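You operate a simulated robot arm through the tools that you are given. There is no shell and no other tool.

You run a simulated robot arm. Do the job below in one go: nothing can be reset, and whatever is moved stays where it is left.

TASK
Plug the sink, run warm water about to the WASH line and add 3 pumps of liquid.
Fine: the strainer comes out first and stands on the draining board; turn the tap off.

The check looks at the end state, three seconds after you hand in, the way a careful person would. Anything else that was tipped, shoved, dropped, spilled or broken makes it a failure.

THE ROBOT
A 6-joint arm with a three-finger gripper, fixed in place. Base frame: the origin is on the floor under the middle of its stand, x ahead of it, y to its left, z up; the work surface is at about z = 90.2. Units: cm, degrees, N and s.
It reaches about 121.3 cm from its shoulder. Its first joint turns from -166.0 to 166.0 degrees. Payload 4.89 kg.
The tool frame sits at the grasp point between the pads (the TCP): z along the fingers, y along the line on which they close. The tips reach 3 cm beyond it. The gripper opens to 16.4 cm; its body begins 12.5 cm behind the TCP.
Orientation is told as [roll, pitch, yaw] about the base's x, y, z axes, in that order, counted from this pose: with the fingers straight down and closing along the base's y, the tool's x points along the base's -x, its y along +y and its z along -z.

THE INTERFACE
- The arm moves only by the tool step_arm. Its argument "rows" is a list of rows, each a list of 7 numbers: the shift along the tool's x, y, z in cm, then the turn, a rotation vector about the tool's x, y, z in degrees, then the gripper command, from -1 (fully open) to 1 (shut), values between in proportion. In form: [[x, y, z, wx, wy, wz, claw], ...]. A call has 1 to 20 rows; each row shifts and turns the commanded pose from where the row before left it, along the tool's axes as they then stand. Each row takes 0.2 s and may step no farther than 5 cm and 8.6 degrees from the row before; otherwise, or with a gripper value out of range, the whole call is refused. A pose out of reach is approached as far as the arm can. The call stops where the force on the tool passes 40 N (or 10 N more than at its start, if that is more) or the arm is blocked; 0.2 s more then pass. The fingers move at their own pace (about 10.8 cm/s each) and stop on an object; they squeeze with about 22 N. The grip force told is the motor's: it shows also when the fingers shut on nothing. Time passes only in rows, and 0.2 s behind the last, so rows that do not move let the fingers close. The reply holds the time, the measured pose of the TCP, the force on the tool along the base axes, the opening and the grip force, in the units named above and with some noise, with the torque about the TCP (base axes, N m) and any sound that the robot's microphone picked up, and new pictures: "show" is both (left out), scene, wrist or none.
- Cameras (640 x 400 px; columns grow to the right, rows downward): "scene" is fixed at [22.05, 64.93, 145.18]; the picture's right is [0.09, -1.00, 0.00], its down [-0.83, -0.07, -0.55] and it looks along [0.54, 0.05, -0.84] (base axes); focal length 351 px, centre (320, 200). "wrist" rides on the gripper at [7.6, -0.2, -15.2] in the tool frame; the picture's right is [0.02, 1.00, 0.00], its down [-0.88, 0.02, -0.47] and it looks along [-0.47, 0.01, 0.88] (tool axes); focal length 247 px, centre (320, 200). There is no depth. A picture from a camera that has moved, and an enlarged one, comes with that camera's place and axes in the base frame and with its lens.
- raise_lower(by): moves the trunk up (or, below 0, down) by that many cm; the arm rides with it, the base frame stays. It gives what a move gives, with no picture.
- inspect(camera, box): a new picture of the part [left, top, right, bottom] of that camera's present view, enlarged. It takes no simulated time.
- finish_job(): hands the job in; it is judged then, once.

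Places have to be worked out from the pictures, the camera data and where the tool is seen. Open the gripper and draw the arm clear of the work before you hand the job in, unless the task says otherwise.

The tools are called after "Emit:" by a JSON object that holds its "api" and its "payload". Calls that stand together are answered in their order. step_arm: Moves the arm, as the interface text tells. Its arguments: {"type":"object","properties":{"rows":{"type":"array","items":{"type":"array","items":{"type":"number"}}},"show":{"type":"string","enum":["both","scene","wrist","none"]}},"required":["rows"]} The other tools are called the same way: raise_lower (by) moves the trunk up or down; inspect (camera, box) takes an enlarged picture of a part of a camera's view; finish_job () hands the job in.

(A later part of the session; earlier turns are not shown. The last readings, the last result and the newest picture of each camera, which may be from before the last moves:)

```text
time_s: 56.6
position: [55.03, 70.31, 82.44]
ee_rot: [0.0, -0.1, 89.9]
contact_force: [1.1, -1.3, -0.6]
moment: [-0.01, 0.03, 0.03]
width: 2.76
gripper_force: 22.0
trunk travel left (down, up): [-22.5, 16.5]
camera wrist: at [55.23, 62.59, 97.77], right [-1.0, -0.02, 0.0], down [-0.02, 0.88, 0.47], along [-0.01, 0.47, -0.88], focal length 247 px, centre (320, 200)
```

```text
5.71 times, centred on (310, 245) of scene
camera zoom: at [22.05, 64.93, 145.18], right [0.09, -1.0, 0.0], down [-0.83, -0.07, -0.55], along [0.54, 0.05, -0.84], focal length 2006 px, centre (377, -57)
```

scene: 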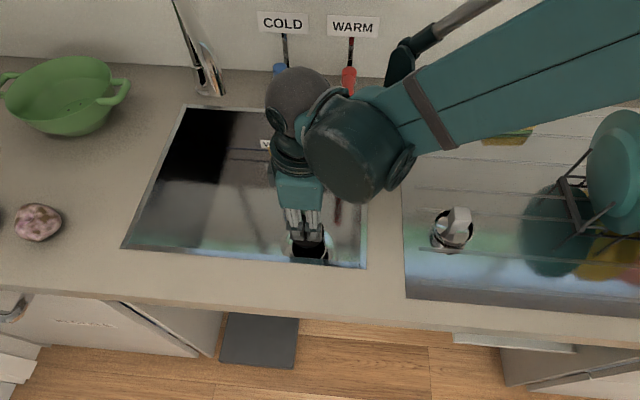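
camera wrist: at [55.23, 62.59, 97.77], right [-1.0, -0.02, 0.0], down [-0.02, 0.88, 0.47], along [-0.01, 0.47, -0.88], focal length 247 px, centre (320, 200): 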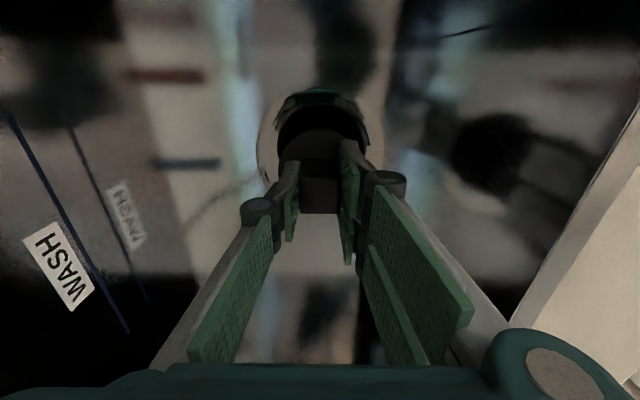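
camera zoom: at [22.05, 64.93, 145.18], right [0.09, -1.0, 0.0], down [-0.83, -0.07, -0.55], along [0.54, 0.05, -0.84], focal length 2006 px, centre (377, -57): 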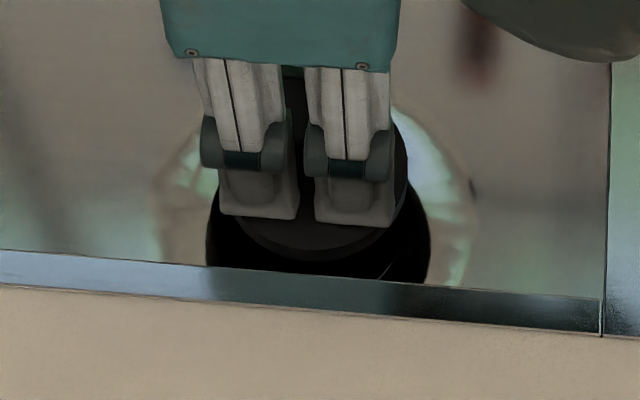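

Alignment in x looks good. I lower in small steps watching the force: contact near z≈80 would mean I'm on the rim, near 78 or lower would mean seated.

Emit:
{"api": "step_arm", "payload": {"rows": [[0.05, 0, 0.5, 0, 0, 0, 1], [0, 0, 0.5, 0, 0, 0, 1], [0, 0, 0.5, 0, 0, 0, 1], [0, 0, 0.3, 0, 0, 0, 1], [0, 0, 0, 0, 0, 0, 1]], "show": "none"}}

Emit:
{"api": "step_arm", "payload": {"rows": [[0, 0, 0.3, 0, 0, 0, 1], [0, 0, 0.2, 0, 0, 0, 1], [0, 0, 0, 0, 0, 0, 1]], "show": "none"}}

Emit:
{"api": "step_arm", "payload": {"rows": [[0, 0, 0.2, 0, 0, 0, 1], [0, 0, 0.2, 0, 0, 0, 1], [0, 0, 0, 0, 0, 0, 1]], "show": "wrist"}}

```text
time_s: 57.9
position: [55.11, 70.39, 80.75]
ee_rot: [0.0, 0.0, 90.0]
contact_force: [0.5, 0.8, -0.8]
moment: [-0.02, 0.0, -0.02]
width: 2.74
gripper_force: 22.3
trunk travel left (down, up): [-22.5, 16.5]
```

```text
time_s: 58.6
position: [55.22, 70.39, 80.2]
ee_rot: [0.1, 0.0, 90.0]
contact_force: [0.4, 0.3, -1.1]
moment: [0.0, -0.04, -0.01]
width: 2.74
gripper_force: 22.2
trunk travel left (down, up): [-22.5, 16.5]
```

```text
time_s: 59.5
position: [54.91, 70.24, 79.76]
ee_rot: [0.0, 0.1, 89.9]
contact_force: [-1.1, 0.1, -1.1]
moment: [-0.01, 0.02, -0.02]
width: 2.72
gripper_force: 22.2
trunk travel left (down, up): [-22.5, 16.5]
camera wrist: at [55.13, 62.57, 95.08], right [-1.0, -0.02, 0.0], down [-0.02, 0.88, 0.47], along [-0.01, 0.47, -0.88], focal length 247 px, centre (320, 200)
```

wrist: 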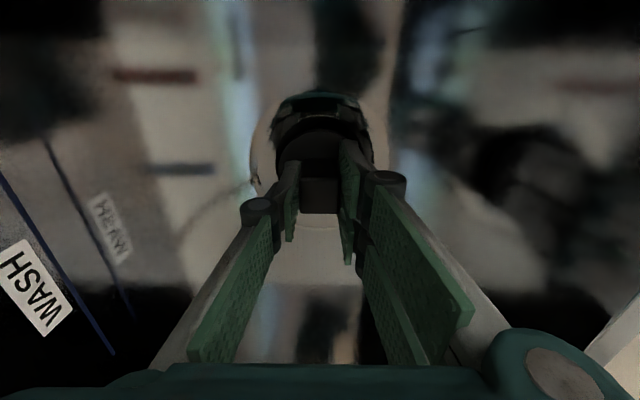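

No contact yet at 79.8. Continue lowering.

Emit:
{"api": "step_arm", "payload": {"rows": [[0, 0, 0.2, 0, 0, 0, 1], [0, 0, 0.2, 0, 0, 0, 1], [0, 0, 0, 0, 0, 0, 1]], "show": "none"}}

Emit:
{"api": "step_arm", "payload": {"rows": [[0, 0, 0.2, 0, 0, 0, 1], [0, 0, 0.2, 0, 0, 0, 1], [0, 0, 0, 0, 0, 0, 1]], "show": "wrist"}}

Emit:
{"api": "inspect", "payload": {"camera": "wrist", "box": [250, 80, 390, 220]}}

Emit:
{"api": "inspect", "payload": {"camera": "scene", "box": [260, 210, 360, 280]}}

```text
time_s: 60.2
position: [55.01, 70.2, 79.46]
ee_rot: [0.0, -0.1, 90.0]
contact_force: [0.0, 0.7, -0.2]
moment: [-0.03, 0.01, 0.0]
width: 2.71
gripper_force: 21.6
trunk travel left (down, up): [-22.5, 16.5]
```

```text
time_s: 61.0
position: [55.05, 70.42, 79.04]
ee_rot: [0.0, -0.1, 90.0]
contact_force: [0.1, 10.5, 5.5]
moment: [0.27, -0.01, 0.0]
width: 2.73
gripper_force: 21.9
trunk travel left (down, up): [-22.5, 16.5]
camera wrist: at [55.17, 62.58, 94.31], right [-1.0, -0.02, 0.0], down [-0.02, 0.88, 0.47], along [-0.01, 0.47, -0.88], focal length 247 px, centre (320, 200)
```

wrist: 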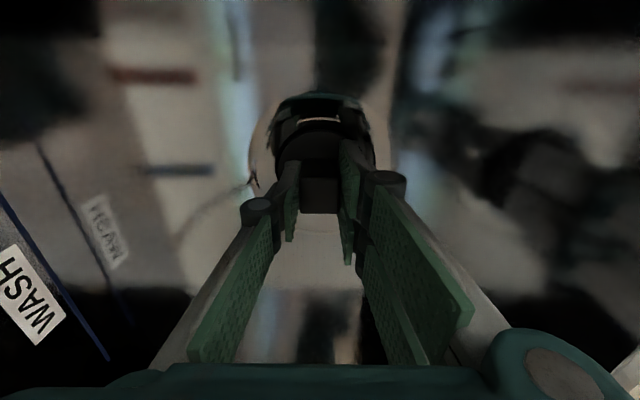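

```text
2.86 times, centred on (320, 150) of wrist
camera zoom: at [55.17, 62.58, 94.31], right [-1.0, -0.02, 0.0], down [-0.02, 0.88, 0.47], along [-0.01, 0.47, -0.88], focal length 706 px, centre (320, 343)
```

zoom: 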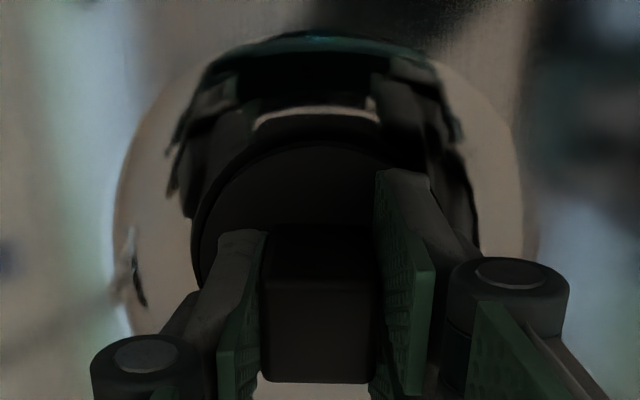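

```text
5.71 times, centred on (310, 245) of scene
camera zoom: at [22.05, 64.93, 145.18], right [0.09, -1.0, 0.0], down [-0.83, -0.07, -0.55], along [0.54, 0.05, -0.84], focal length 2006 px, centre (377, -57)
```

zoom: 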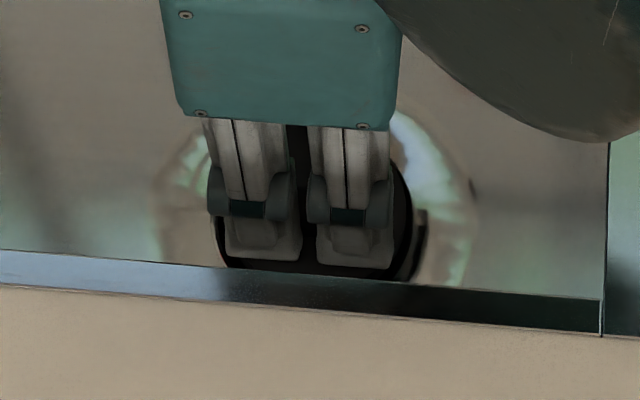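

The tool is pushed toward +y (10 N) with little vertical force: the plug's -y edge is riding on the hole's flank. I shift +0.2 in y and continue down gently.

Emit:
{"api": "step_arm", "payload": {"rows": [[-0.1, 0, 0, 0, 0, 0, 1], [-0.1, 0, 0, 0, 0, 0, 1], [0, 0, 0, 0, 0, 0, 1]], "show": "none"}}

Emit:
{"api": "step_arm", "payload": {"rows": [[0, 0, 0.15, 0, 0, 0, 1], [0, 0, 0.15, 0, 0, 0, 1], [0, 0, 0, 0, 0, 0, 1]], "show": "none"}}

```text
time_s: 61.9
position: [55.08, 70.45, 78.96]
ee_rot: [0.0, 0.0, 90.0]
contact_force: [0.1, 0.4, -0.3]
moment: [-0.01, 0.0, 0.0]
width: 2.73
gripper_force: 22.7
trunk travel left (down, up): [-22.5, 16.5]
```

```text
time_s: 62.6
position: [55.1, 70.4, 78.71]
ee_rot: [0.0, 0.0, 90.0]
contact_force: [1.0, -0.4, -1.1]
moment: [-0.03, 0.0, 0.02]
width: 2.74
gripper_force: 21.9
trunk travel left (down, up): [-22.5, 16.5]
```

Forces vanished after the shift and the plug is going down freely. I continue lowering.

Emit:
{"api": "step_arm", "payload": {"rows": [[0, 0, 0.2, 0, 0, 0, 1], [0, 0, 0.1, 0, 0, 0, 1], [0, 0, 0, 0, 0, 0, 1]], "show": "none"}}

Emit:
{"api": "step_arm", "payload": {"rows": [[0, 0, 0.2, 0, 0, 0, 1], [0, 0, 0.1, 0, 0, 0, 1], [0, 0, 0, 0, 0, 0, 1]], "show": "none"}}

```text
time_s: 63.5
position: [55.06, 70.34, 78.41]
ee_rot: [0.0, -0.1, 90.0]
contact_force: [-0.1, 0.4, -1.0]
moment: [0.03, 0.02, -0.01]
width: 2.77
gripper_force: 22.1
trunk travel left (down, up): [-22.5, 16.5]
```

```text
time_s: 64.2
position: [55.06, 70.37, 78.12]
ee_rot: [-0.1, 0.0, 90.0]
contact_force: [0.1, 0.2, -1.0]
moment: [0.01, 0.0, 0.0]
width: 2.75
gripper_force: 22.2
trunk travel left (down, up): [-22.5, 16.5]
```

Still free at 78.1; go on in 0.15 cm steps, and view.

Emit:
{"api": "step_arm", "payload": {"rows": [[0, 0, 0.15, 0, 0, 0, 1], [0, 0, 0, 0, 0, 0, 1]], "show": "none"}}

Emit:
{"api": "step_arm", "payload": {"rows": [[0, 0, 0.15, 0, 0, 0, 1], [0, 0, 0, 0, 0, 0, 1]], "show": "wrist"}}

Emit:
{"api": "inspect", "payload": {"camera": "wrist", "box": [250, 80, 390, 220]}}

Emit:
{"api": "inspect", "payload": {"camera": "scene", "box": [260, 210, 360, 280]}}

```text
time_s: 64.8
position: [55.07, 70.46, 77.97]
ee_rot: [0.0, 0.0, 90.0]
contact_force: [-0.8, 0.5, 0.8]
moment: [0.01, -0.02, 0.02]
width: 2.73
gripper_force: 22.1
trunk travel left (down, up): [-22.5, 16.5]
```

```text
time_s: 65.5
position: [55.03, 70.39, 77.9]
ee_rot: [-0.1, -0.1, 89.9]
contact_force: [4.9, 2.9, 31.5]
moment: [0.0, -0.21, 0.03]
width: 2.71
gripper_force: 22.2
trunk travel left (down, up): [-22.5, 16.5]
camera wrist: at [55.16, 62.66, 93.22], right [-1.0, -0.02, 0.0], down [-0.02, 0.88, 0.47], along [-0.01, 0.47, -0.88], focal length 247 px, centre (320, 200)
```

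wrist: 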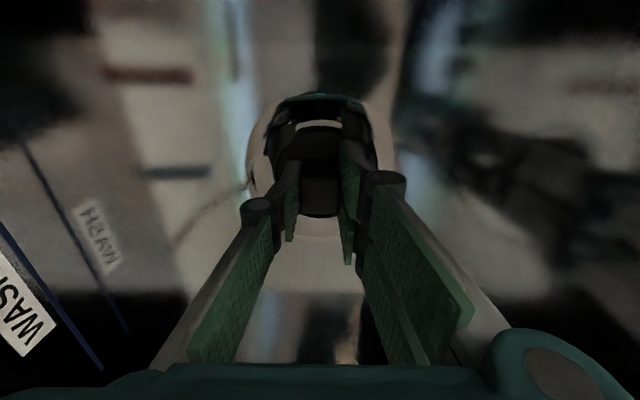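

```text
2.86 times, centred on (320, 150) of wrist
camera zoom: at [55.16, 62.66, 93.22], right [-1.0, -0.02, 0.0], down [-0.02, 0.88, 0.47], along [-0.01, 0.47, -0.88], focal length 706 px, centre (320, 343)
```

zoom: 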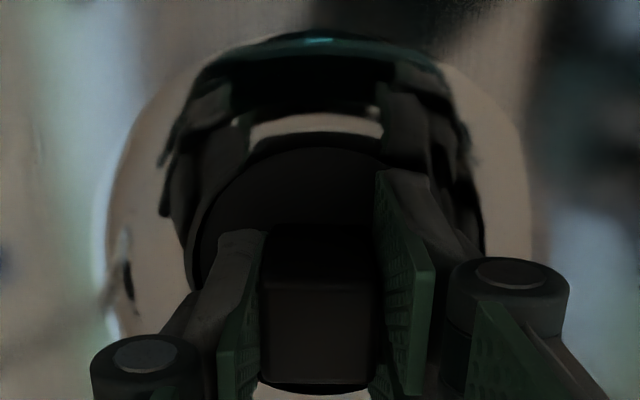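

```text
5.71 times, centred on (310, 245) of scene
camera zoom: at [22.05, 64.93, 145.18], right [0.09, -1.0, 0.0], down [-0.83, -0.07, -0.55], along [0.54, 0.05, -0.84], focal length 2006 px, centre (377, -57)
```

zoom: 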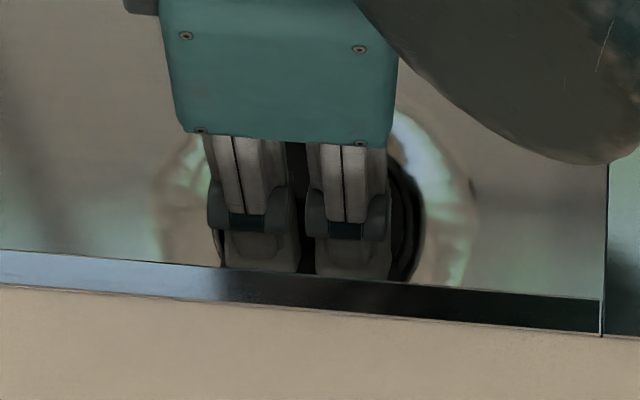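

Firm contact (31 N) at 77.9, which matches the ledge depth where the strainer had been sitting. I relieve slightly, release, and rise to see the plug.

Emit:
{"api": "step_arm", "payload": {"rows": [[0, 0, -0.1, 0, 0, 0, 1], [0, 0, 0, 0, 0, 0, 0.6], [0, 0, 0, 0, 0, 0, 0.45], [0, 0, 0, 0, 0, 0, 0.3], [0, 0, -0.3, 0, 0, 0, 0.3], [0, 0, -0.5, 0, 0, 0, 0.3], [0, 0, -1, 0, 0, 0, 0.3], [0, 0, -2, 0, 0, 0, 0.3], [0, 0, -3, 0, 0, 0, 0.3], [0, 0, -4, 0, 0, 0, 0.3], [0, 0, -4, 0, 0, 0, 0.3], [0, 0, 0, 0, 0, 0, 0.3]], "show": "both"}}

Emit:
{"api": "inspect", "payload": {"camera": "wrist", "box": [240, 60, 400, 200]}}

Emit:
{"api": "inspect", "payload": {"camera": "scene", "box": [260, 210, 360, 280]}}

```text
time_s: 68.0
position: [55.18, 70.12, 93.15]
ee_rot: [-0.1, -0.2, 90.0]
contact_force: [-0.4, -0.4, 0.3]
moment: [0.05, -0.09, 0.01]
width: 5.73
gripper_force: 0.1
trunk travel left (down, up): [-22.5, 16.5]
camera wrist: at [55.35, 62.45, 108.4], right [-1.0, -0.02, 0.0], down [-0.02, 0.88, 0.47], along [-0.01, 0.47, -0.88], focal length 247 px, centre (320, 200)
```

scene: 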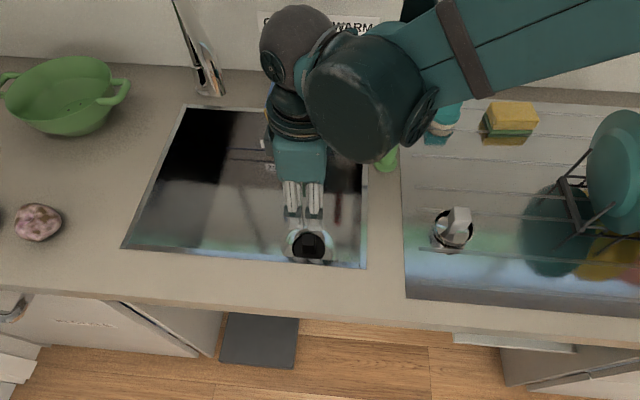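
wrist: 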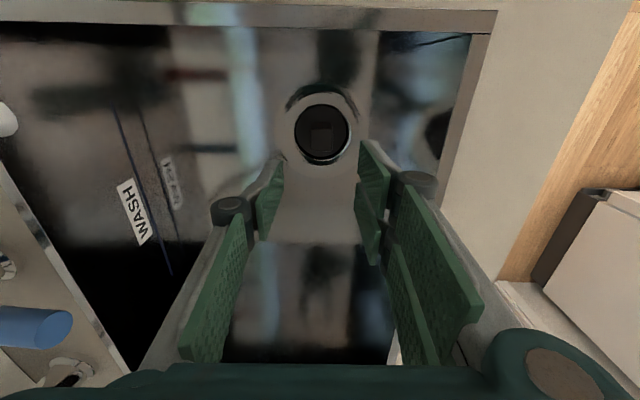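

```text
2.86 times, centred on (320, 130) of wrist
camera zoom: at [55.35, 62.45, 108.4], right [-1.0, -0.02, 0.0], down [-0.02, 0.88, 0.47], along [-0.01, 0.47, -0.88], focal length 706 px, centre (320, 400)
```

zoom: 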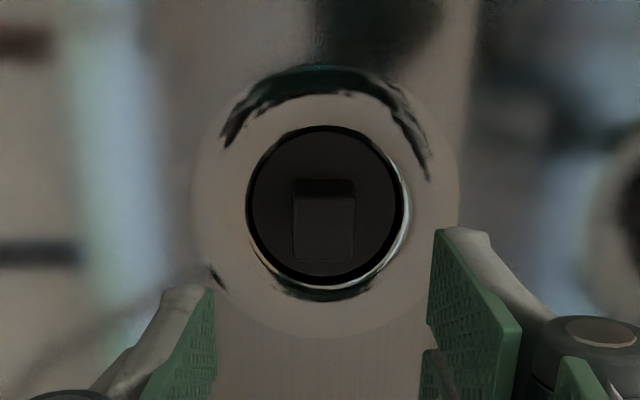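

```text
5.71 times, centred on (310, 245) of scene
camera zoom: at [22.05, 64.93, 145.18], right [0.09, -1.0, 0.0], down [-0.83, -0.07, -0.55], along [0.54, 0.05, -0.84], focal length 2006 px, centre (377, -57)
```

zoom: 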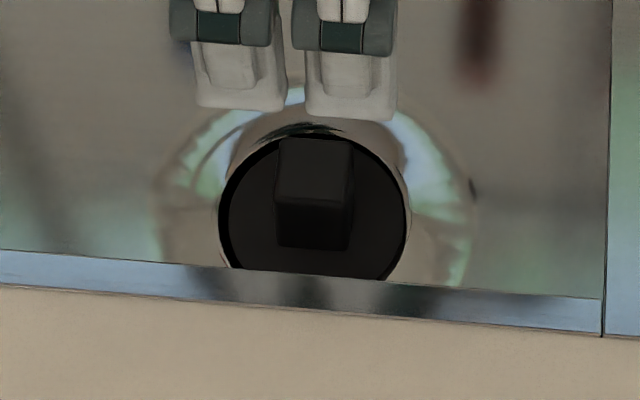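

The plug lies flat and centred in the drain. To make sure it's seated I press lightly on its knob with the closed fingers.

Emit:
{"api": "step_arm", "payload": {"rows": [[0, 0, 0, 0, 0, 0, 1], [0, 0, 0, 0, 0, 0, 1], [0, 0, 3, 0, 0, 0, 1], [0, 0, 3, 0, 0, 0, 1], [0, 0, 3, 0, 0, 0, 1], [0, 0, 1.5, 0, 0, 0, 1], [0, 0, 0.6, 0, 0, 0, 1], [0, 0, 0.3, 0, 0, 0, 1], [0, 0, 0.3, 0, 0, 0, 1], [0, 0, 0, 0, 0, 0, 1]], "show": "none"}}

Emit:
{"api": "step_arm", "payload": {"rows": [[0, 0, 0.2, 0, 0, 0, 1], [0, 0, 0.1, 0, 0, 0, 1], [0, 0, 0, 0, 0, 0, 1]], "show": "none"}}

```text
time_s: 70.2
position: [55.0, 70.4, 81.44]
ee_rot: [-0.1, -0.2, 90.0]
contact_force: [-1.4, -1.3, 30.0]
moment: [-0.09, 0.13, -0.02]
width: 0.61
gripper_force: 22.2
trunk travel left (down, up): [-22.5, 16.5]
stopped in row 10: the force on the tool passed its limit at 42 N (the readings are from after the stop); the commanded pose is now the measured one
```

```text
time_s: 70.6
position: [55.07, 70.29, 81.35]
ee_rot: [-0.1, -0.1, 89.9]
contact_force: [-4.2, -4.5, 31.4]
moment: [-0.12, 0.15, -0.03]
width: 0.6
gripper_force: 22.1
trunk travel left (down, up): [-22.5, 16.5]
stopped in row 1: the force on the tool passed its limit at 45 N (the readings are from after the stop); the commanded pose is now the measured one
```

Plug confirmed seated (knob top resisting 42 N at the same height). I rise and rotate back to yaw 0 to look at the WARM lever.

Emit:
{"api": "step_arm", "payload": {"rows": [[0, 0, -1, 0, 0, 0, 1], [0, 0, -3, 0, 0, 0, 1], [0, 0, -4, 0, 0, 0, 1], [0, 0, -4, 0, 0, 0, 1], [0, 0, -4, 0, 0, 0, 1], [0, 0, -4, 0, 0, 8.2, 1], [0, 0, -4, 0, 0, 8.2, 1], [0, 0, -4, 0, 0, 8.2, 1], [0, 0, 0, 0, 0, 8.2, 1], [0, 0, 0, 0, 0, 8.2, 1], [0, 0, 0, 0, 0, 8.2, 1], [0, 0, 0, 0, 0, 8.2, 1], [0, 0, 0, 0, 0, 8.2, 1], [0, 0, 0, 0, 0, 8.2, 1], [0, 0, 0, 0, 0, 8.2, 1], [0, 0, 0, 0, 0, 8.0, 1], [0, 0, 0, 0, 0, 0, 1]], "show": "both"}}

Emit:
{"api": "inspect", "payload": {"camera": "wrist", "box": [200, 180, 440, 370]}}

Emit:
{"api": "inspect", "payload": {"camera": "scene", "box": [260, 210, 360, 280]}}

```text
time_s: 74.2
position: [55.01, 70.37, 109.14]
ee_rot: [0.0, -0.1, -0.1]
contact_force: [0.8, 0.1, 0.7]
moment: [0.02, 0.01, -0.02]
width: 0.0
gripper_force: 22.1
trunk travel left (down, up): [-22.5, 16.5]
camera wrist: at [47.29, 70.19, 124.5], right [-0.02, 1.0, 0.0], down [0.88, 0.02, 0.47], along [0.47, 0.01, -0.88], focal length 247 px, centre (320, 200)
```

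scene: 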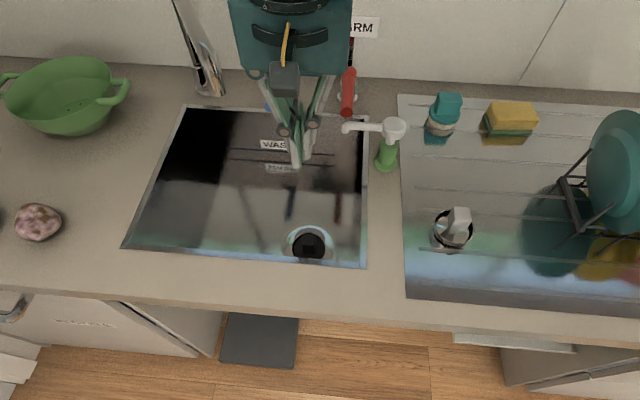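
wrist: 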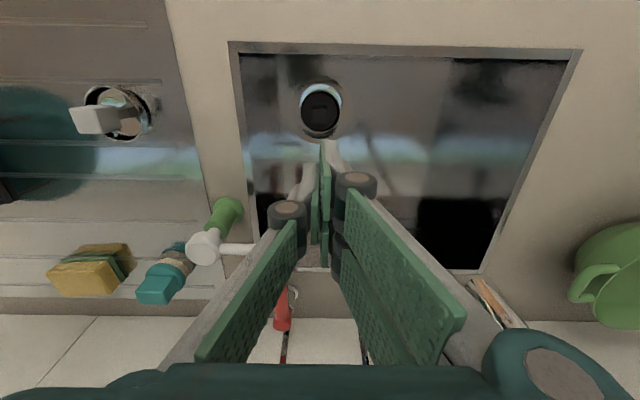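

```text
2.11 times, centred on (320, 275) of wrist
camera zoom: at [47.29, 70.19, 124.5], right [-0.02, 1.0, 0.0], down [0.88, 0.02, 0.47], along [0.47, 0.01, -0.88], focal length 520 px, centre (320, 42)
```

zoom: 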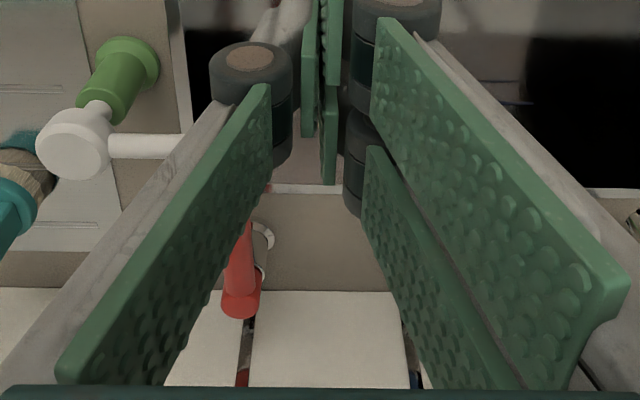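

```text
5.71 times, centred on (310, 245) of scene
camera zoom: at [22.05, 64.93, 145.18], right [0.09, -1.0, 0.0], down [-0.83, -0.07, -0.55], along [0.54, 0.05, -0.84], focal length 2006 px, centre (377, -57)
```

zoom: 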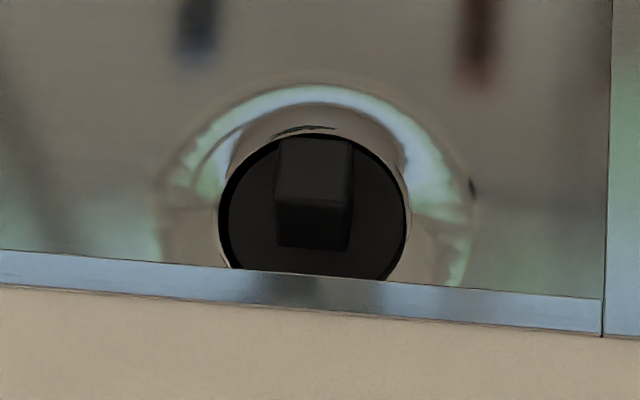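

The plug still lies flat. Next the WARM lever: I open the fingers to ~7 cm, and move high above the lever's middle (about x=77, y=64.3) to look.

Emit:
{"api": "step_arm", "payload": {"rows": [[0, 0, -1, 0, 0, 0, 0.2], [0, -2, -1, 0, 0, 0, 0.2], [-2, -2, 0, 0, 0, 0, 0.2], [-4, -2, 0, 0, 0, 0, 0.2], [-4, 0, 0, 0, 0, 0, 0.2], [-4, 0, 0, 0, 0, 0, 0.2], [-4, 0, 0, 0, 0, 0, 0.2], [-4, 0, 0, 0, 0, 0, 0.2], [0, 0, 0, 0, 0, 0, 0.2]], "show": "both"}}

Emit:
{"api": "inspect", "payload": {"camera": "wrist", "box": [230, 100, 420, 300]}}

```text
time_s: 76.2
position: [77.21, 64.33, 111.26]
ee_rot: [0.0, -0.1, -0.1]
contact_force: [1.4, -0.8, 0.1]
moment: [0.04, 0.1, 0.01]
width: 6.55
gripper_force: 0.0
trunk travel left (down, up): [-22.5, 16.5]
camera wrist: at [69.56, 64.1, 126.52], right [-0.02, 1.0, 0.0], down [0.88, 0.02, 0.47], along [0.47, 0.01, -0.88], focal length 247 px, centre (320, 200)
```

scene: 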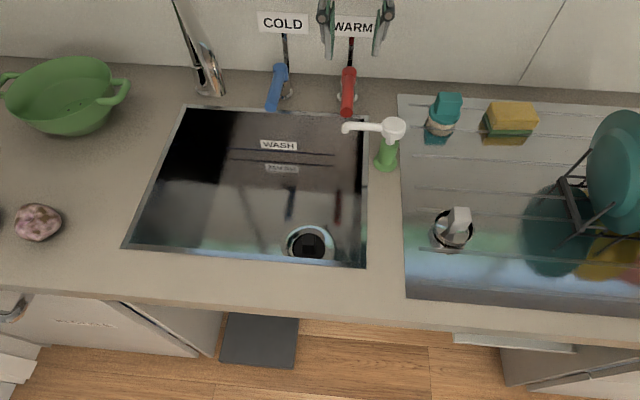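
wrist: 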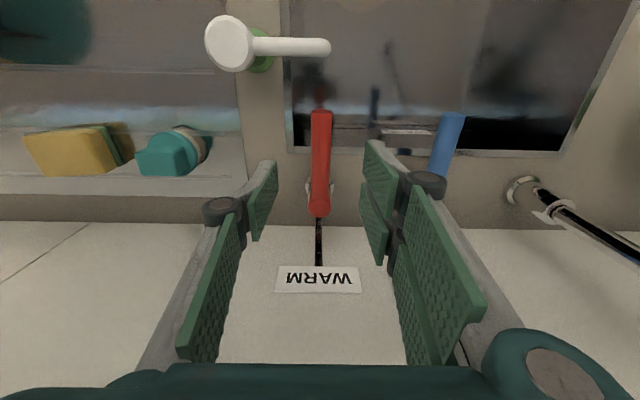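

```text
2.00 times, centred on (325, 200) of wrist
camera zoom: at [69.56, 64.1, 126.52], right [-0.02, 1.0, 0.0], down [0.88, 0.02, 0.47], along [0.47, 0.01, -0.88], focal length 494 px, centre (310, 200)
```

zoom: 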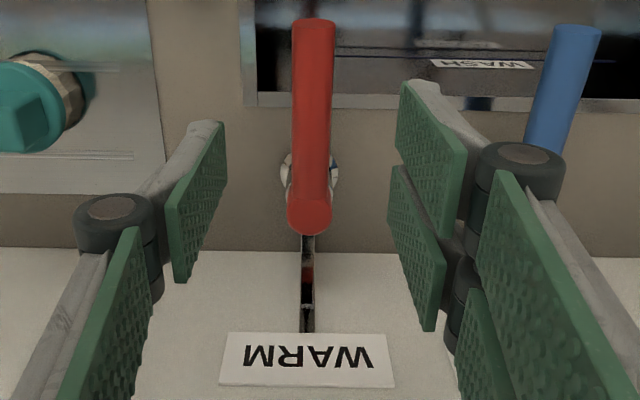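

Clear view: the red lever lies centred under the gripper, y≈64.4, pivot near x≈86. I descend to straddle it at lever height, not closing yet.

Emit:
{"api": "step_arm", "payload": {"rows": [[0, 0, 3, 0, 0, 0, 0.2], [0, 0, 3, 0, 0, 0, 0.2], [0, 0, 3, 0, 0, 0, 0.2], [0, 0, 2, 0, 0, 0, 0.2], [0, 0, 1.5, 0, 0, 0, 0.2], [0, 0, 1, 0, 0, 0, 0.2], [0, 0, 0, 0, 0, 0, 0.2]], "show": "both"}}

Emit:
{"api": "inspect", "payload": {"camera": "wrist", "box": [210, 60, 430, 260]}}

Emit:
{"api": "inspect", "payload": {"camera": "scene", "box": [260, 20, 460, 180]}}

```text
time_s: 77.8
position: [77.17, 64.31, 97.7]
ee_rot: [0.0, -0.1, -0.1]
contact_force: [-0.1, 0.0, 0.5]
moment: [-0.03, 0.01, -0.01]
width: 6.55
gripper_force: 0.0
trunk travel left (down, up): [-22.5, 16.5]
camera wrist: at [69.55, 64.09, 112.93], right [-0.02, 1.0, 0.0], down [0.88, 0.02, 0.47], along [0.47, 0.01, -0.88], focal length 247 px, centre (320, 200)
```

scene: 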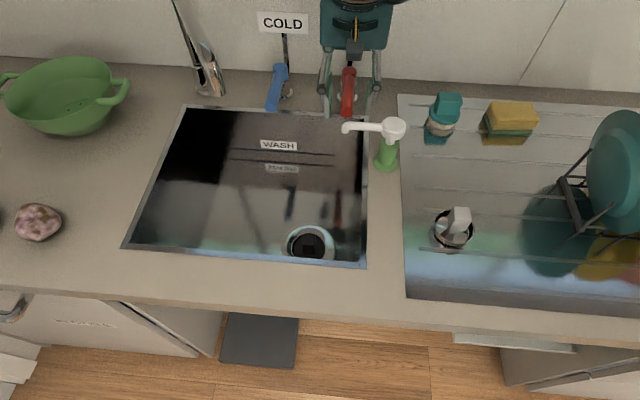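
wrist: 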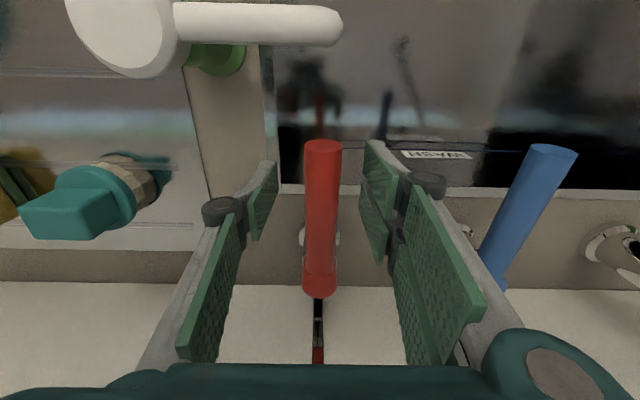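

```text
2.00 times, centred on (320, 160) of wrist
camera zoom: at [69.55, 64.09, 112.93], right [-0.02, 1.0, 0.0], down [0.88, 0.02, 0.47], along [0.47, 0.01, -0.88], focal length 494 px, centre (320, 280)
```

zoom: 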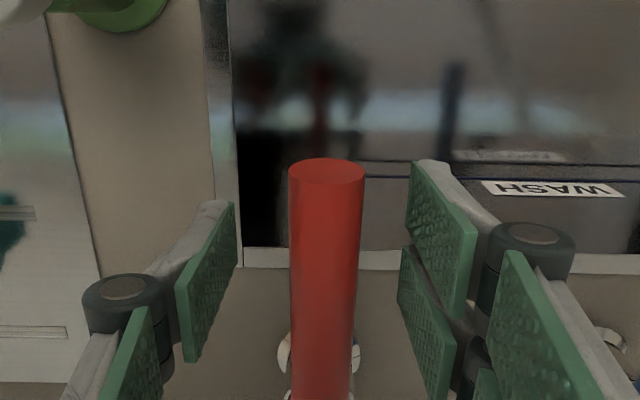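

```text
2.50 times, centred on (360, 100) of scene
camera zoom: at [22.05, 64.93, 145.18], right [0.09, -1.0, 0.0], down [-0.83, -0.07, -0.55], along [0.54, 0.05, -0.84], focal length 878 px, centre (220, 450)
```

zoom: 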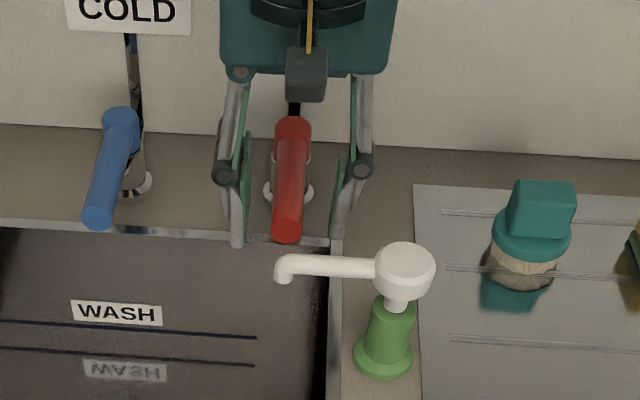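

The fingers straddle the lever with ~2 cm on each side. I test how it turns: pushing toward +y gently with the -y finger until contact and slightly beyond.

Emit:
{"api": "step_arm", "payload": {"rows": [[0, 0.6, 0, 0, 0, 0, 0.2], [0, 0.6, 0, 0, 0, 0, 0.2], [0, 0.6, 0, 0, 0, 0, 0.2], [0, 0.4, 0, 0, 0, 0, 0.2], [0, 0.3, 0, 0, 0, 0, 0.2], [0, 0.3, 0, 0, 0, 0, 0.2], [0, 0, 0, 0, 0, 0, 0.2]], "show": "wrist"}}

```text
time_s: 79.4
position: [77.02, 67.23, 97.81]
ee_rot: [0.0, -0.1, 0.0]
contact_force: [0.1, -0.2, -1.1]
moment: [0.05, -0.02, 0.02]
width: 6.59
gripper_force: 0.3
trunk travel left (down, up): [-22.5, 16.5]
camera wrist: at [69.32, 67.03, 113.0], right [-0.02, 1.0, 0.0], down [0.88, 0.02, 0.47], along [0.47, 0.01, -0.88], focal length 247 px, centre (320, 200)
```

wrist: 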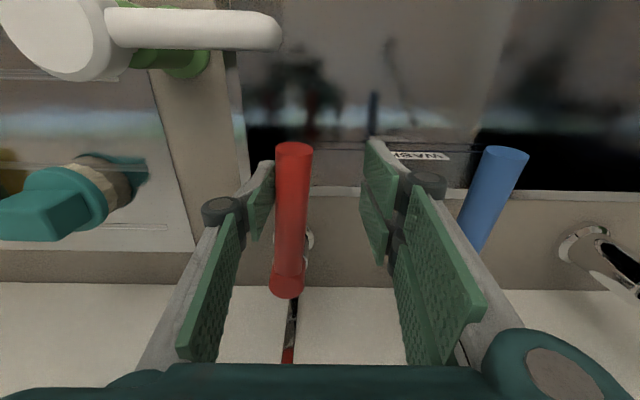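

Contact seems just made with negligible force. I push another ~1.5 cm toward +y and look at the lever from both cameras.

Emit:
{"api": "step_arm", "payload": {"rows": [[0, 0.3, 0, 0, 0, 0, 0.2], [0, 0.3, 0, 0, 0, 0, 0.2], [0, 0.3, 0, 0, 0, 0, 0.2], [0, 0.3, 0, 0, 0, 0, 0.2], [0, 0.3, 0, 0, 0, 0, 0.2], [0, 0, 0, 0, 0, 0, 0.2]], "show": "both"}}

Emit:
{"api": "inspect", "payload": {"camera": "scene", "box": [260, 20, 460, 180]}}

```text
time_s: 80.8
position: [76.94, 68.6, 97.77]
ee_rot: [-0.1, -0.1, 0.0]
contact_force: [-0.6, -1.0, 0.4]
moment: [0.01, 0.0, 0.0]
width: 6.56
gripper_force: 0.5
trunk travel left (down, up): [-22.5, 16.5]
camera wrist: at [69.34, 68.44, 112.99], right [-0.02, 1.0, 0.0], down [0.88, 0.02, 0.47], along [0.47, 0.01, -0.88], focal length 247 px, centre (320, 200)
```

scene: 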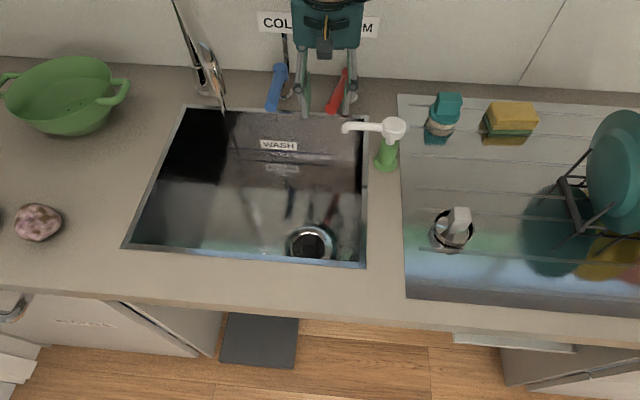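
wrist: 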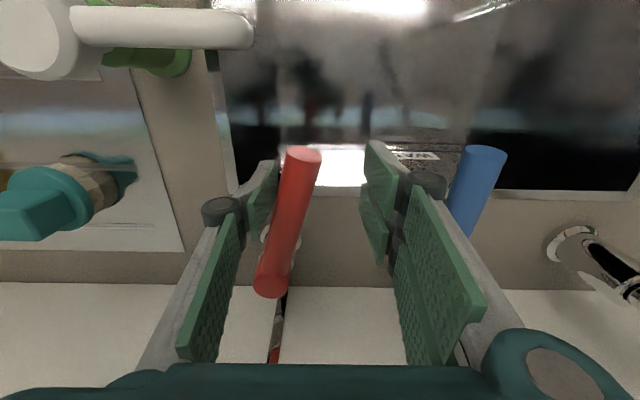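

```text
2.50 times, centred on (360, 100) of scene
camera zoom: at [22.05, 64.93, 145.18], right [0.09, -1.0, 0.0], down [-0.83, -0.07, -0.55], along [0.54, 0.05, -0.84], focal length 878 px, centre (220, 450)
```

zoom: 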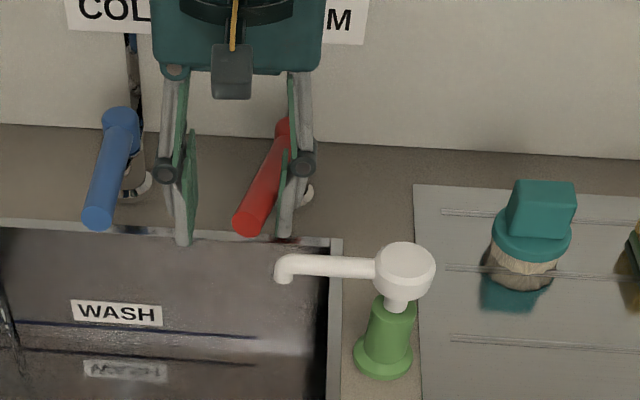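

The lever turns about its vertical axis and water is running. I check where the stream lands and whether there's any splashing.

Emit:
{"api": "inspect", "payload": {"camera": "scene", "box": [120, 60, 380, 280]}}

Emit:
{"api": "inspect", "payload": {"camera": "scene", "box": [160, 0, 300, 140]}}

Emit:
{"api": "inspect", "payload": {"camera": "wrist", "box": [200, 0, 640, 220]}}

```text
1.82 times, centred on (250, 170) of scene
camera zoom: at [22.05, 64.93, 145.18], right [0.09, -1.0, 0.0], down [-0.83, -0.07, -0.55], along [0.54, 0.05, -0.84], focal length 638 px, centre (447, 254)
```

zoom: 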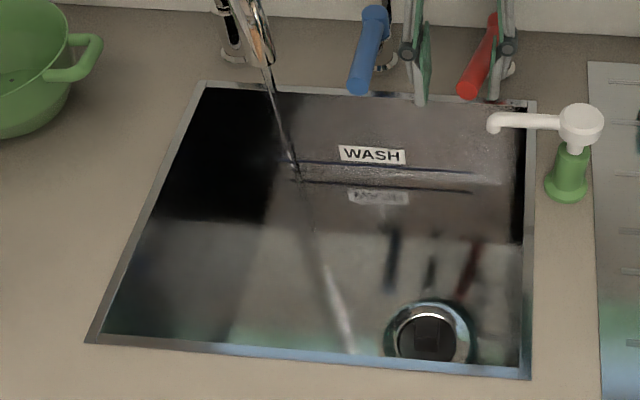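

```text
2.86 times, centred on (230, 70) of scene
camera zoom: at [22.05, 64.93, 145.18], right [0.09, -1.0, 0.0], down [-0.83, -0.07, -0.55], along [0.54, 0.05, -0.84], focal length 1003 px, centre (577, 571)
```

zoom: 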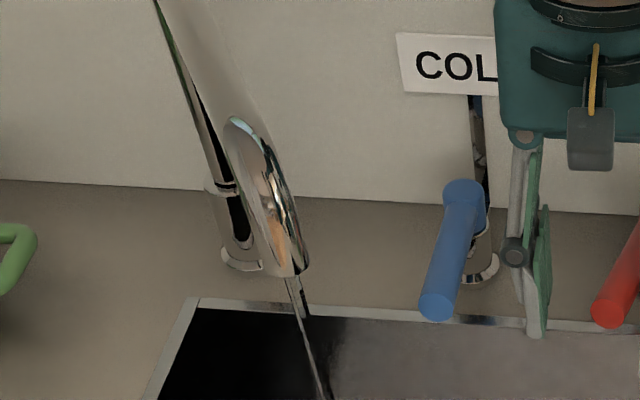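

```text
1.45 times, centred on (420, 110) of wrist
camera zoom: at [69.34, 68.44, 112.99], right [-0.02, 1.0, 0.0], down [0.88, 0.02, 0.47], along [0.47, 0.01, -0.88], focal length 359 px, centre (174, 331)
```

zoom: 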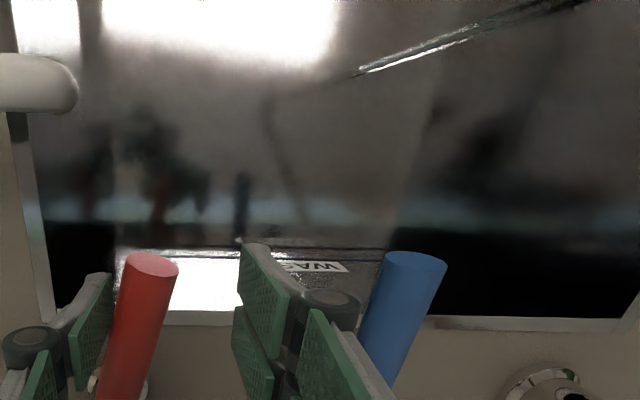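

Water lands inside the sink. I wait 2 s holding the arm still to gauge the fill rate at this lever angle.

Emit:
{"api": "step_arm", "payload": {"rows": [[0, 0, 0, 0, 0, 0, 0.2], [0, 0, 0, 0, 0, 0, 0.2], [0, 0, 0, 0, 0, 0, 0.2], [0, 0, 0, 0, 0, 0, 0.2], [0, 0, 0, 0, 0, 0, 0.2], [0, 0, 0, 0, 0, 0, 0.2], [0, 0, 0, 0, 0, 0, 0.2], [0, 0, 0, 0, 0, 0, 0.2], [0, 0, 0, 0, 0, 0, 0.2], [0, 0, 0, 0, 0, 0, 0.2]], "show": "scene"}}

Emit:
{"api": "inspect", "payload": {"camera": "scene", "box": [200, 110, 380, 200]}}

Emit:
{"api": "inspect", "payload": {"camera": "scene", "box": [260, 210, 360, 280]}}

```text
time_s: 83.0
position: [77.06, 68.67, 97.73]
ee_rot: [0.0, 0.0, 0.0]
contact_force: [-0.2, -0.3, 0.2]
moment: [-0.01, -0.01, 0.0]
width: 6.56
gripper_force: 0.1
trunk travel left (down, up): [-22.5, 16.5]
```

scene: 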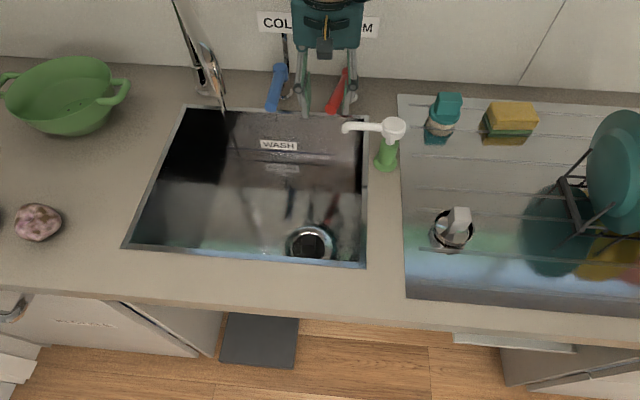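

```text
3.56 times, centred on (290, 155) of scene
camera zoom: at [22.05, 64.93, 145.18], right [0.09, -1.0, 0.0], down [-0.83, -0.07, -0.55], along [0.54, 0.05, -0.84], focal length 1248 px, centre (427, 360)
```

zoom: 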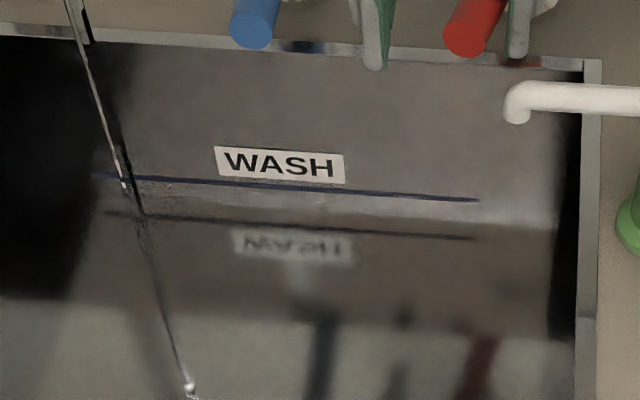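

```text
5.71 times, centred on (310, 245) of scene
camera zoom: at [22.05, 64.93, 145.18], right [0.09, -1.0, 0.0], down [-0.83, -0.07, -0.55], along [0.54, 0.05, -0.84], focal length 2006 px, centre (377, -57)
```

zoom: 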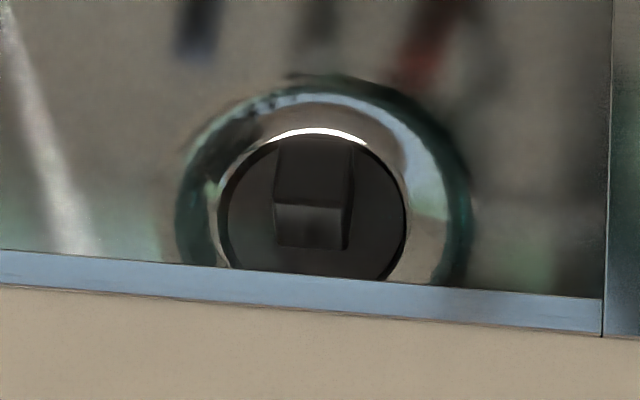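

The stream lands around (61, 84) in the sink. I wait another 4 s to see the level rise against the WASH line and its reflection.

Emit:
{"api": "step_arm", "payload": {"rows": [[0, 0, 0, 0, 0, 0, 0.2], [0, 0, 0, 0, 0, 0, 0.2], [0, 0, 0, 0, 0, 0, 0.2], [0, 0, 0, 0, 0, 0, 0.2], [0, 0, 0, 0, 0, 0, 0.2], [0, 0, 0, 0, 0, 0, 0.2], [0, 0, 0, 0, 0, 0, 0.2], [0, 0, 0, 0, 0, 0, 0.2], [0, 0, 0, 0, 0, 0, 0.2], [0, 0, 0, 0, 0, 0, 0.2], [0, 0, 0, 0, 0, 0, 0.2], [0, 0, 0, 0, 0, 0, 0.2], [0, 0, 0, 0, 0, 0, 0.2], [0, 0, 0, 0, 0, 0, 0.2], [0, 0, 0, 0, 0, 0, 0.2], [0, 0, 0, 0, 0, 0, 0.2], [0, 0, 0, 0, 0, 0, 0.2], [0, 0, 0, 0, 0, 0, 0.2], [0, 0, 0, 0, 0, 0, 0.2], [0, 0, 0, 0, 0, 0, 0.2]], "show": "scene"}}

Emit:
{"api": "inspect", "payload": {"camera": "scene", "box": [200, 110, 380, 200]}}

Emit:
{"api": "inspect", "payload": {"camera": "scene", "box": [260, 210, 360, 280]}}

```text
time_s: 87.2
position: [77.02, 68.69, 97.68]
ee_rot: [0.1, -0.1, -0.1]
contact_force: [1.1, 0.4, 0.0]
moment: [0.01, -0.02, 0.0]
width: 6.57
gripper_force: 0.0
trunk travel left (down, up): [-22.5, 16.5]
```

scene: 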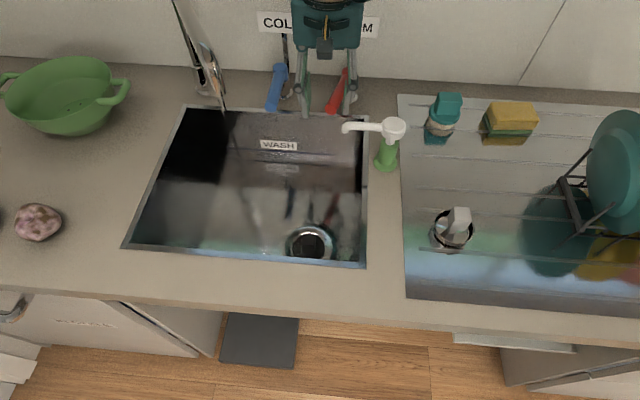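

```text
3.56 times, centred on (290, 155) of scene
camera zoom: at [22.05, 64.93, 145.18], right [0.09, -1.0, 0.0], down [-0.83, -0.07, -0.55], along [0.54, 0.05, -0.84], focal length 1248 px, centre (427, 360)
```

zoom: 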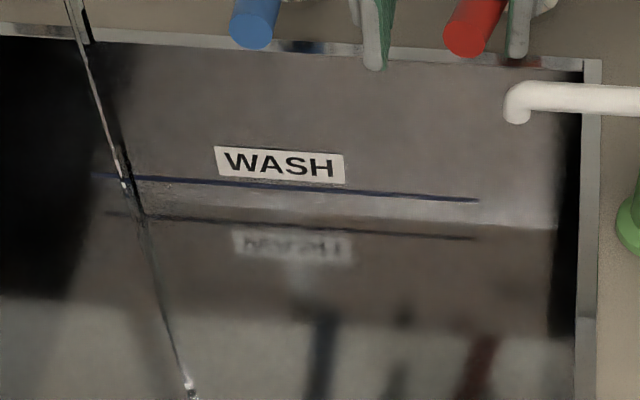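

```text
5.71 times, centred on (310, 245) of scene
camera zoom: at [22.05, 64.93, 145.18], right [0.09, -1.0, 0.0], down [-0.83, -0.07, -0.55], along [0.54, 0.05, -0.84], focal length 2006 px, centre (377, -57)
```

zoom: 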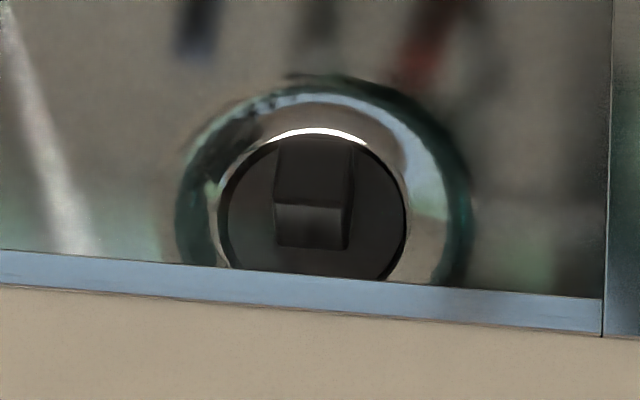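

After ~6 s the level has barely changed, so the flow at this ~14° angle is small. I push the lever further, to about 27°, to raise the flow.

Emit:
{"api": "step_arm", "payload": {"rows": [[0, 0.4, 0, 0, 0, 0, 0.2], [0, 0.4, 0, 0, 0, 0, 0.2], [0, 0.4, 0, 0, 0, 0, 0.2], [0, 0.4, 0, 0, 0, 0, 0.2], [0, 0.4, 0, 0, 0, 0, 0.2], [0, 0.3, 0, 0, 0, 0, 0.2], [0, 0, 0, 0, 0, 0, 0.2]], "show": "both"}}

Emit:
{"api": "inspect", "payload": {"camera": "scene", "box": [120, 60, 380, 280]}}

```text
time_s: 88.8
position: [76.92, 71.07, 97.81]
ee_rot: [0.1, -0.1, 0.0]
contact_force: [-0.1, -0.6, -0.9]
moment: [0.0, 0.0, 0.01]
width: 6.58
gripper_force: 0.1
trunk travel left (down, up): [-22.5, 16.5]
camera wrist: at [69.34, 70.83, 112.96], right [-0.02, 1.0, 0.0], down [0.88, 0.02, 0.47], along [0.47, 0.01, -0.88], focal length 247 px, centre (320, 200)
```

scene: 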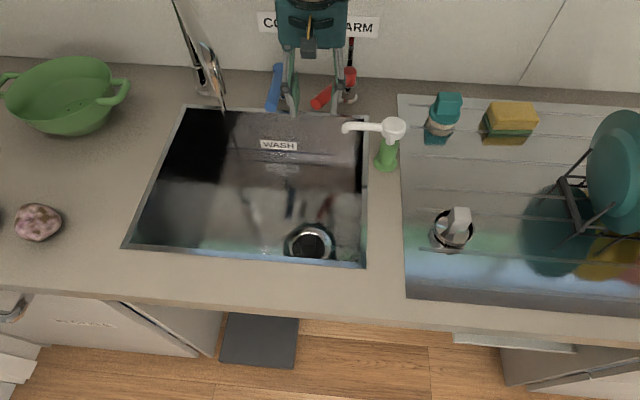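
wrist: 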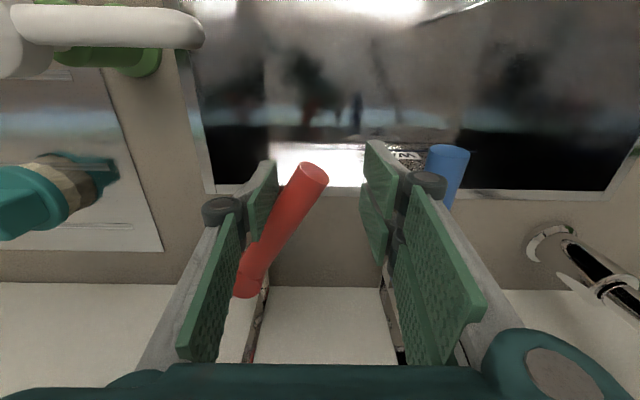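

```text
1.82 times, centred on (250, 170) of scene
camera zoom: at [22.05, 64.93, 145.18], right [0.09, -1.0, 0.0], down [-0.83, -0.07, -0.55], along [0.54, 0.05, -0.84], focal length 638 px, centre (447, 254)
```

zoom: 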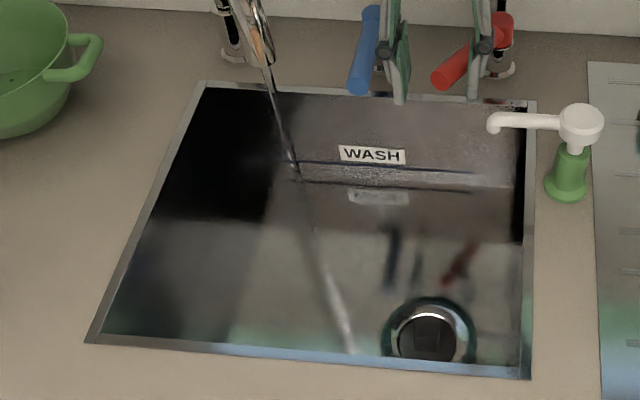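

Lever now around 30°. I wait 4 s and compare the level again.

Emit:
{"api": "step_arm", "payload": {"rows": [[0, 0, 0, 0, 0, 0, 0.2], [0, 0, 0, 0, 0, 0, 0.2], [0, 0, 0, 0, 0, 0, 0.2], [0, 0, 0, 0, 0, 0, 0.2], [0, 0, 0, 0, 0, 0, 0.2], [0, 0, 0, 0, 0, 0, 0.2], [0, 0, 0, 0, 0, 0, 0.2], [0, 0, 0, 0, 0, 0, 0.2], [0, 0, 0, 0, 0, 0, 0.2], [0, 0, 0, 0, 0, 0, 0.2], [0, 0, 0, 0, 0, 0, 0.2], [0, 0, 0, 0, 0, 0, 0.2], [0, 0, 0, 0, 0, 0, 0.2], [0, 0, 0, 0, 0, 0, 0.2], [0, 0, 0, 0, 0, 0, 0.2], [0, 0, 0, 0, 0, 0, 0.2], [0, 0, 0, 0, 0, 0, 0.2], [0, 0, 0, 0, 0, 0, 0.2], [0, 0, 0, 0, 0, 0, 0.2], [0, 0, 0, 0, 0, 0, 0.2]], "show": "scene"}}

Emit:
{"api": "inspect", "payload": {"camera": "scene", "box": [200, 110, 380, 200]}}

Emit:
{"api": "inspect", "payload": {"camera": "scene", "box": [220, 180, 360, 280]}}

```text
time_s: 93.0
position: [76.97, 71.05, 97.76]
ee_rot: [0.0, -0.1, 0.0]
contact_force: [0.3, -0.7, 0.8]
moment: [-0.02, 0.01, 0.0]
width: 6.57
gripper_force: 0.0
trunk travel left (down, up): [-22.5, 16.5]
```

scene: 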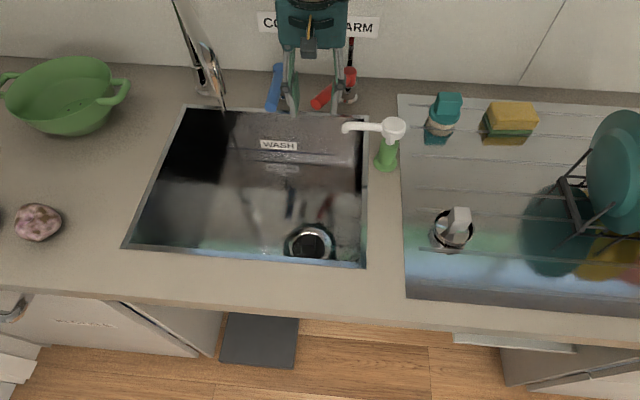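

```text
3.56 times, centred on (290, 155) of scene
camera zoom: at [22.05, 64.93, 145.18], right [0.09, -1.0, 0.0], down [-0.83, -0.07, -0.55], along [0.54, 0.05, -0.84], focal length 1248 px, centre (427, 360)
```

zoom: 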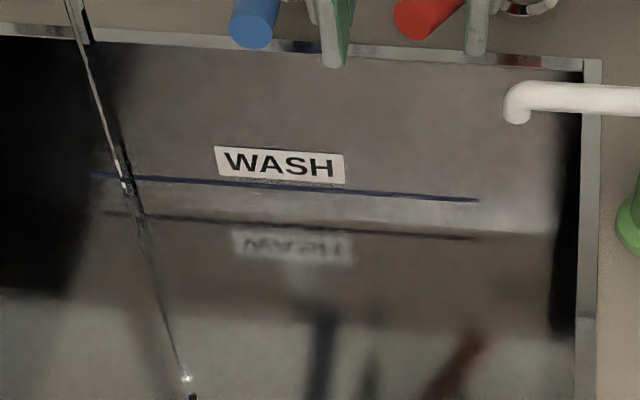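

```text
4.00 times, centred on (290, 230) of scene
camera zoom: at [22.05, 64.93, 145.18], right [0.09, -1.0, 0.0], down [-0.83, -0.07, -0.55], along [0.54, 0.05, -0.84], focal length 1404 px, centre (440, 80)
```

zoom: 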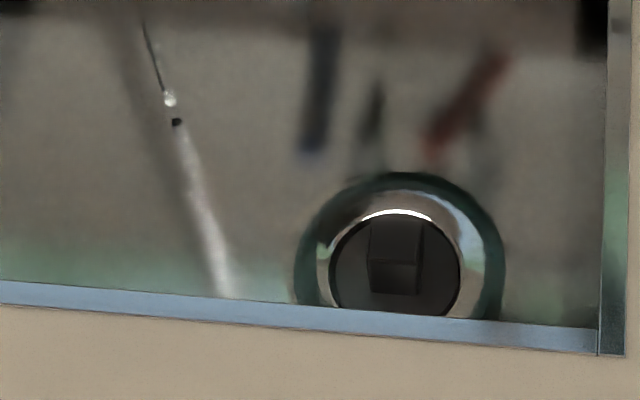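

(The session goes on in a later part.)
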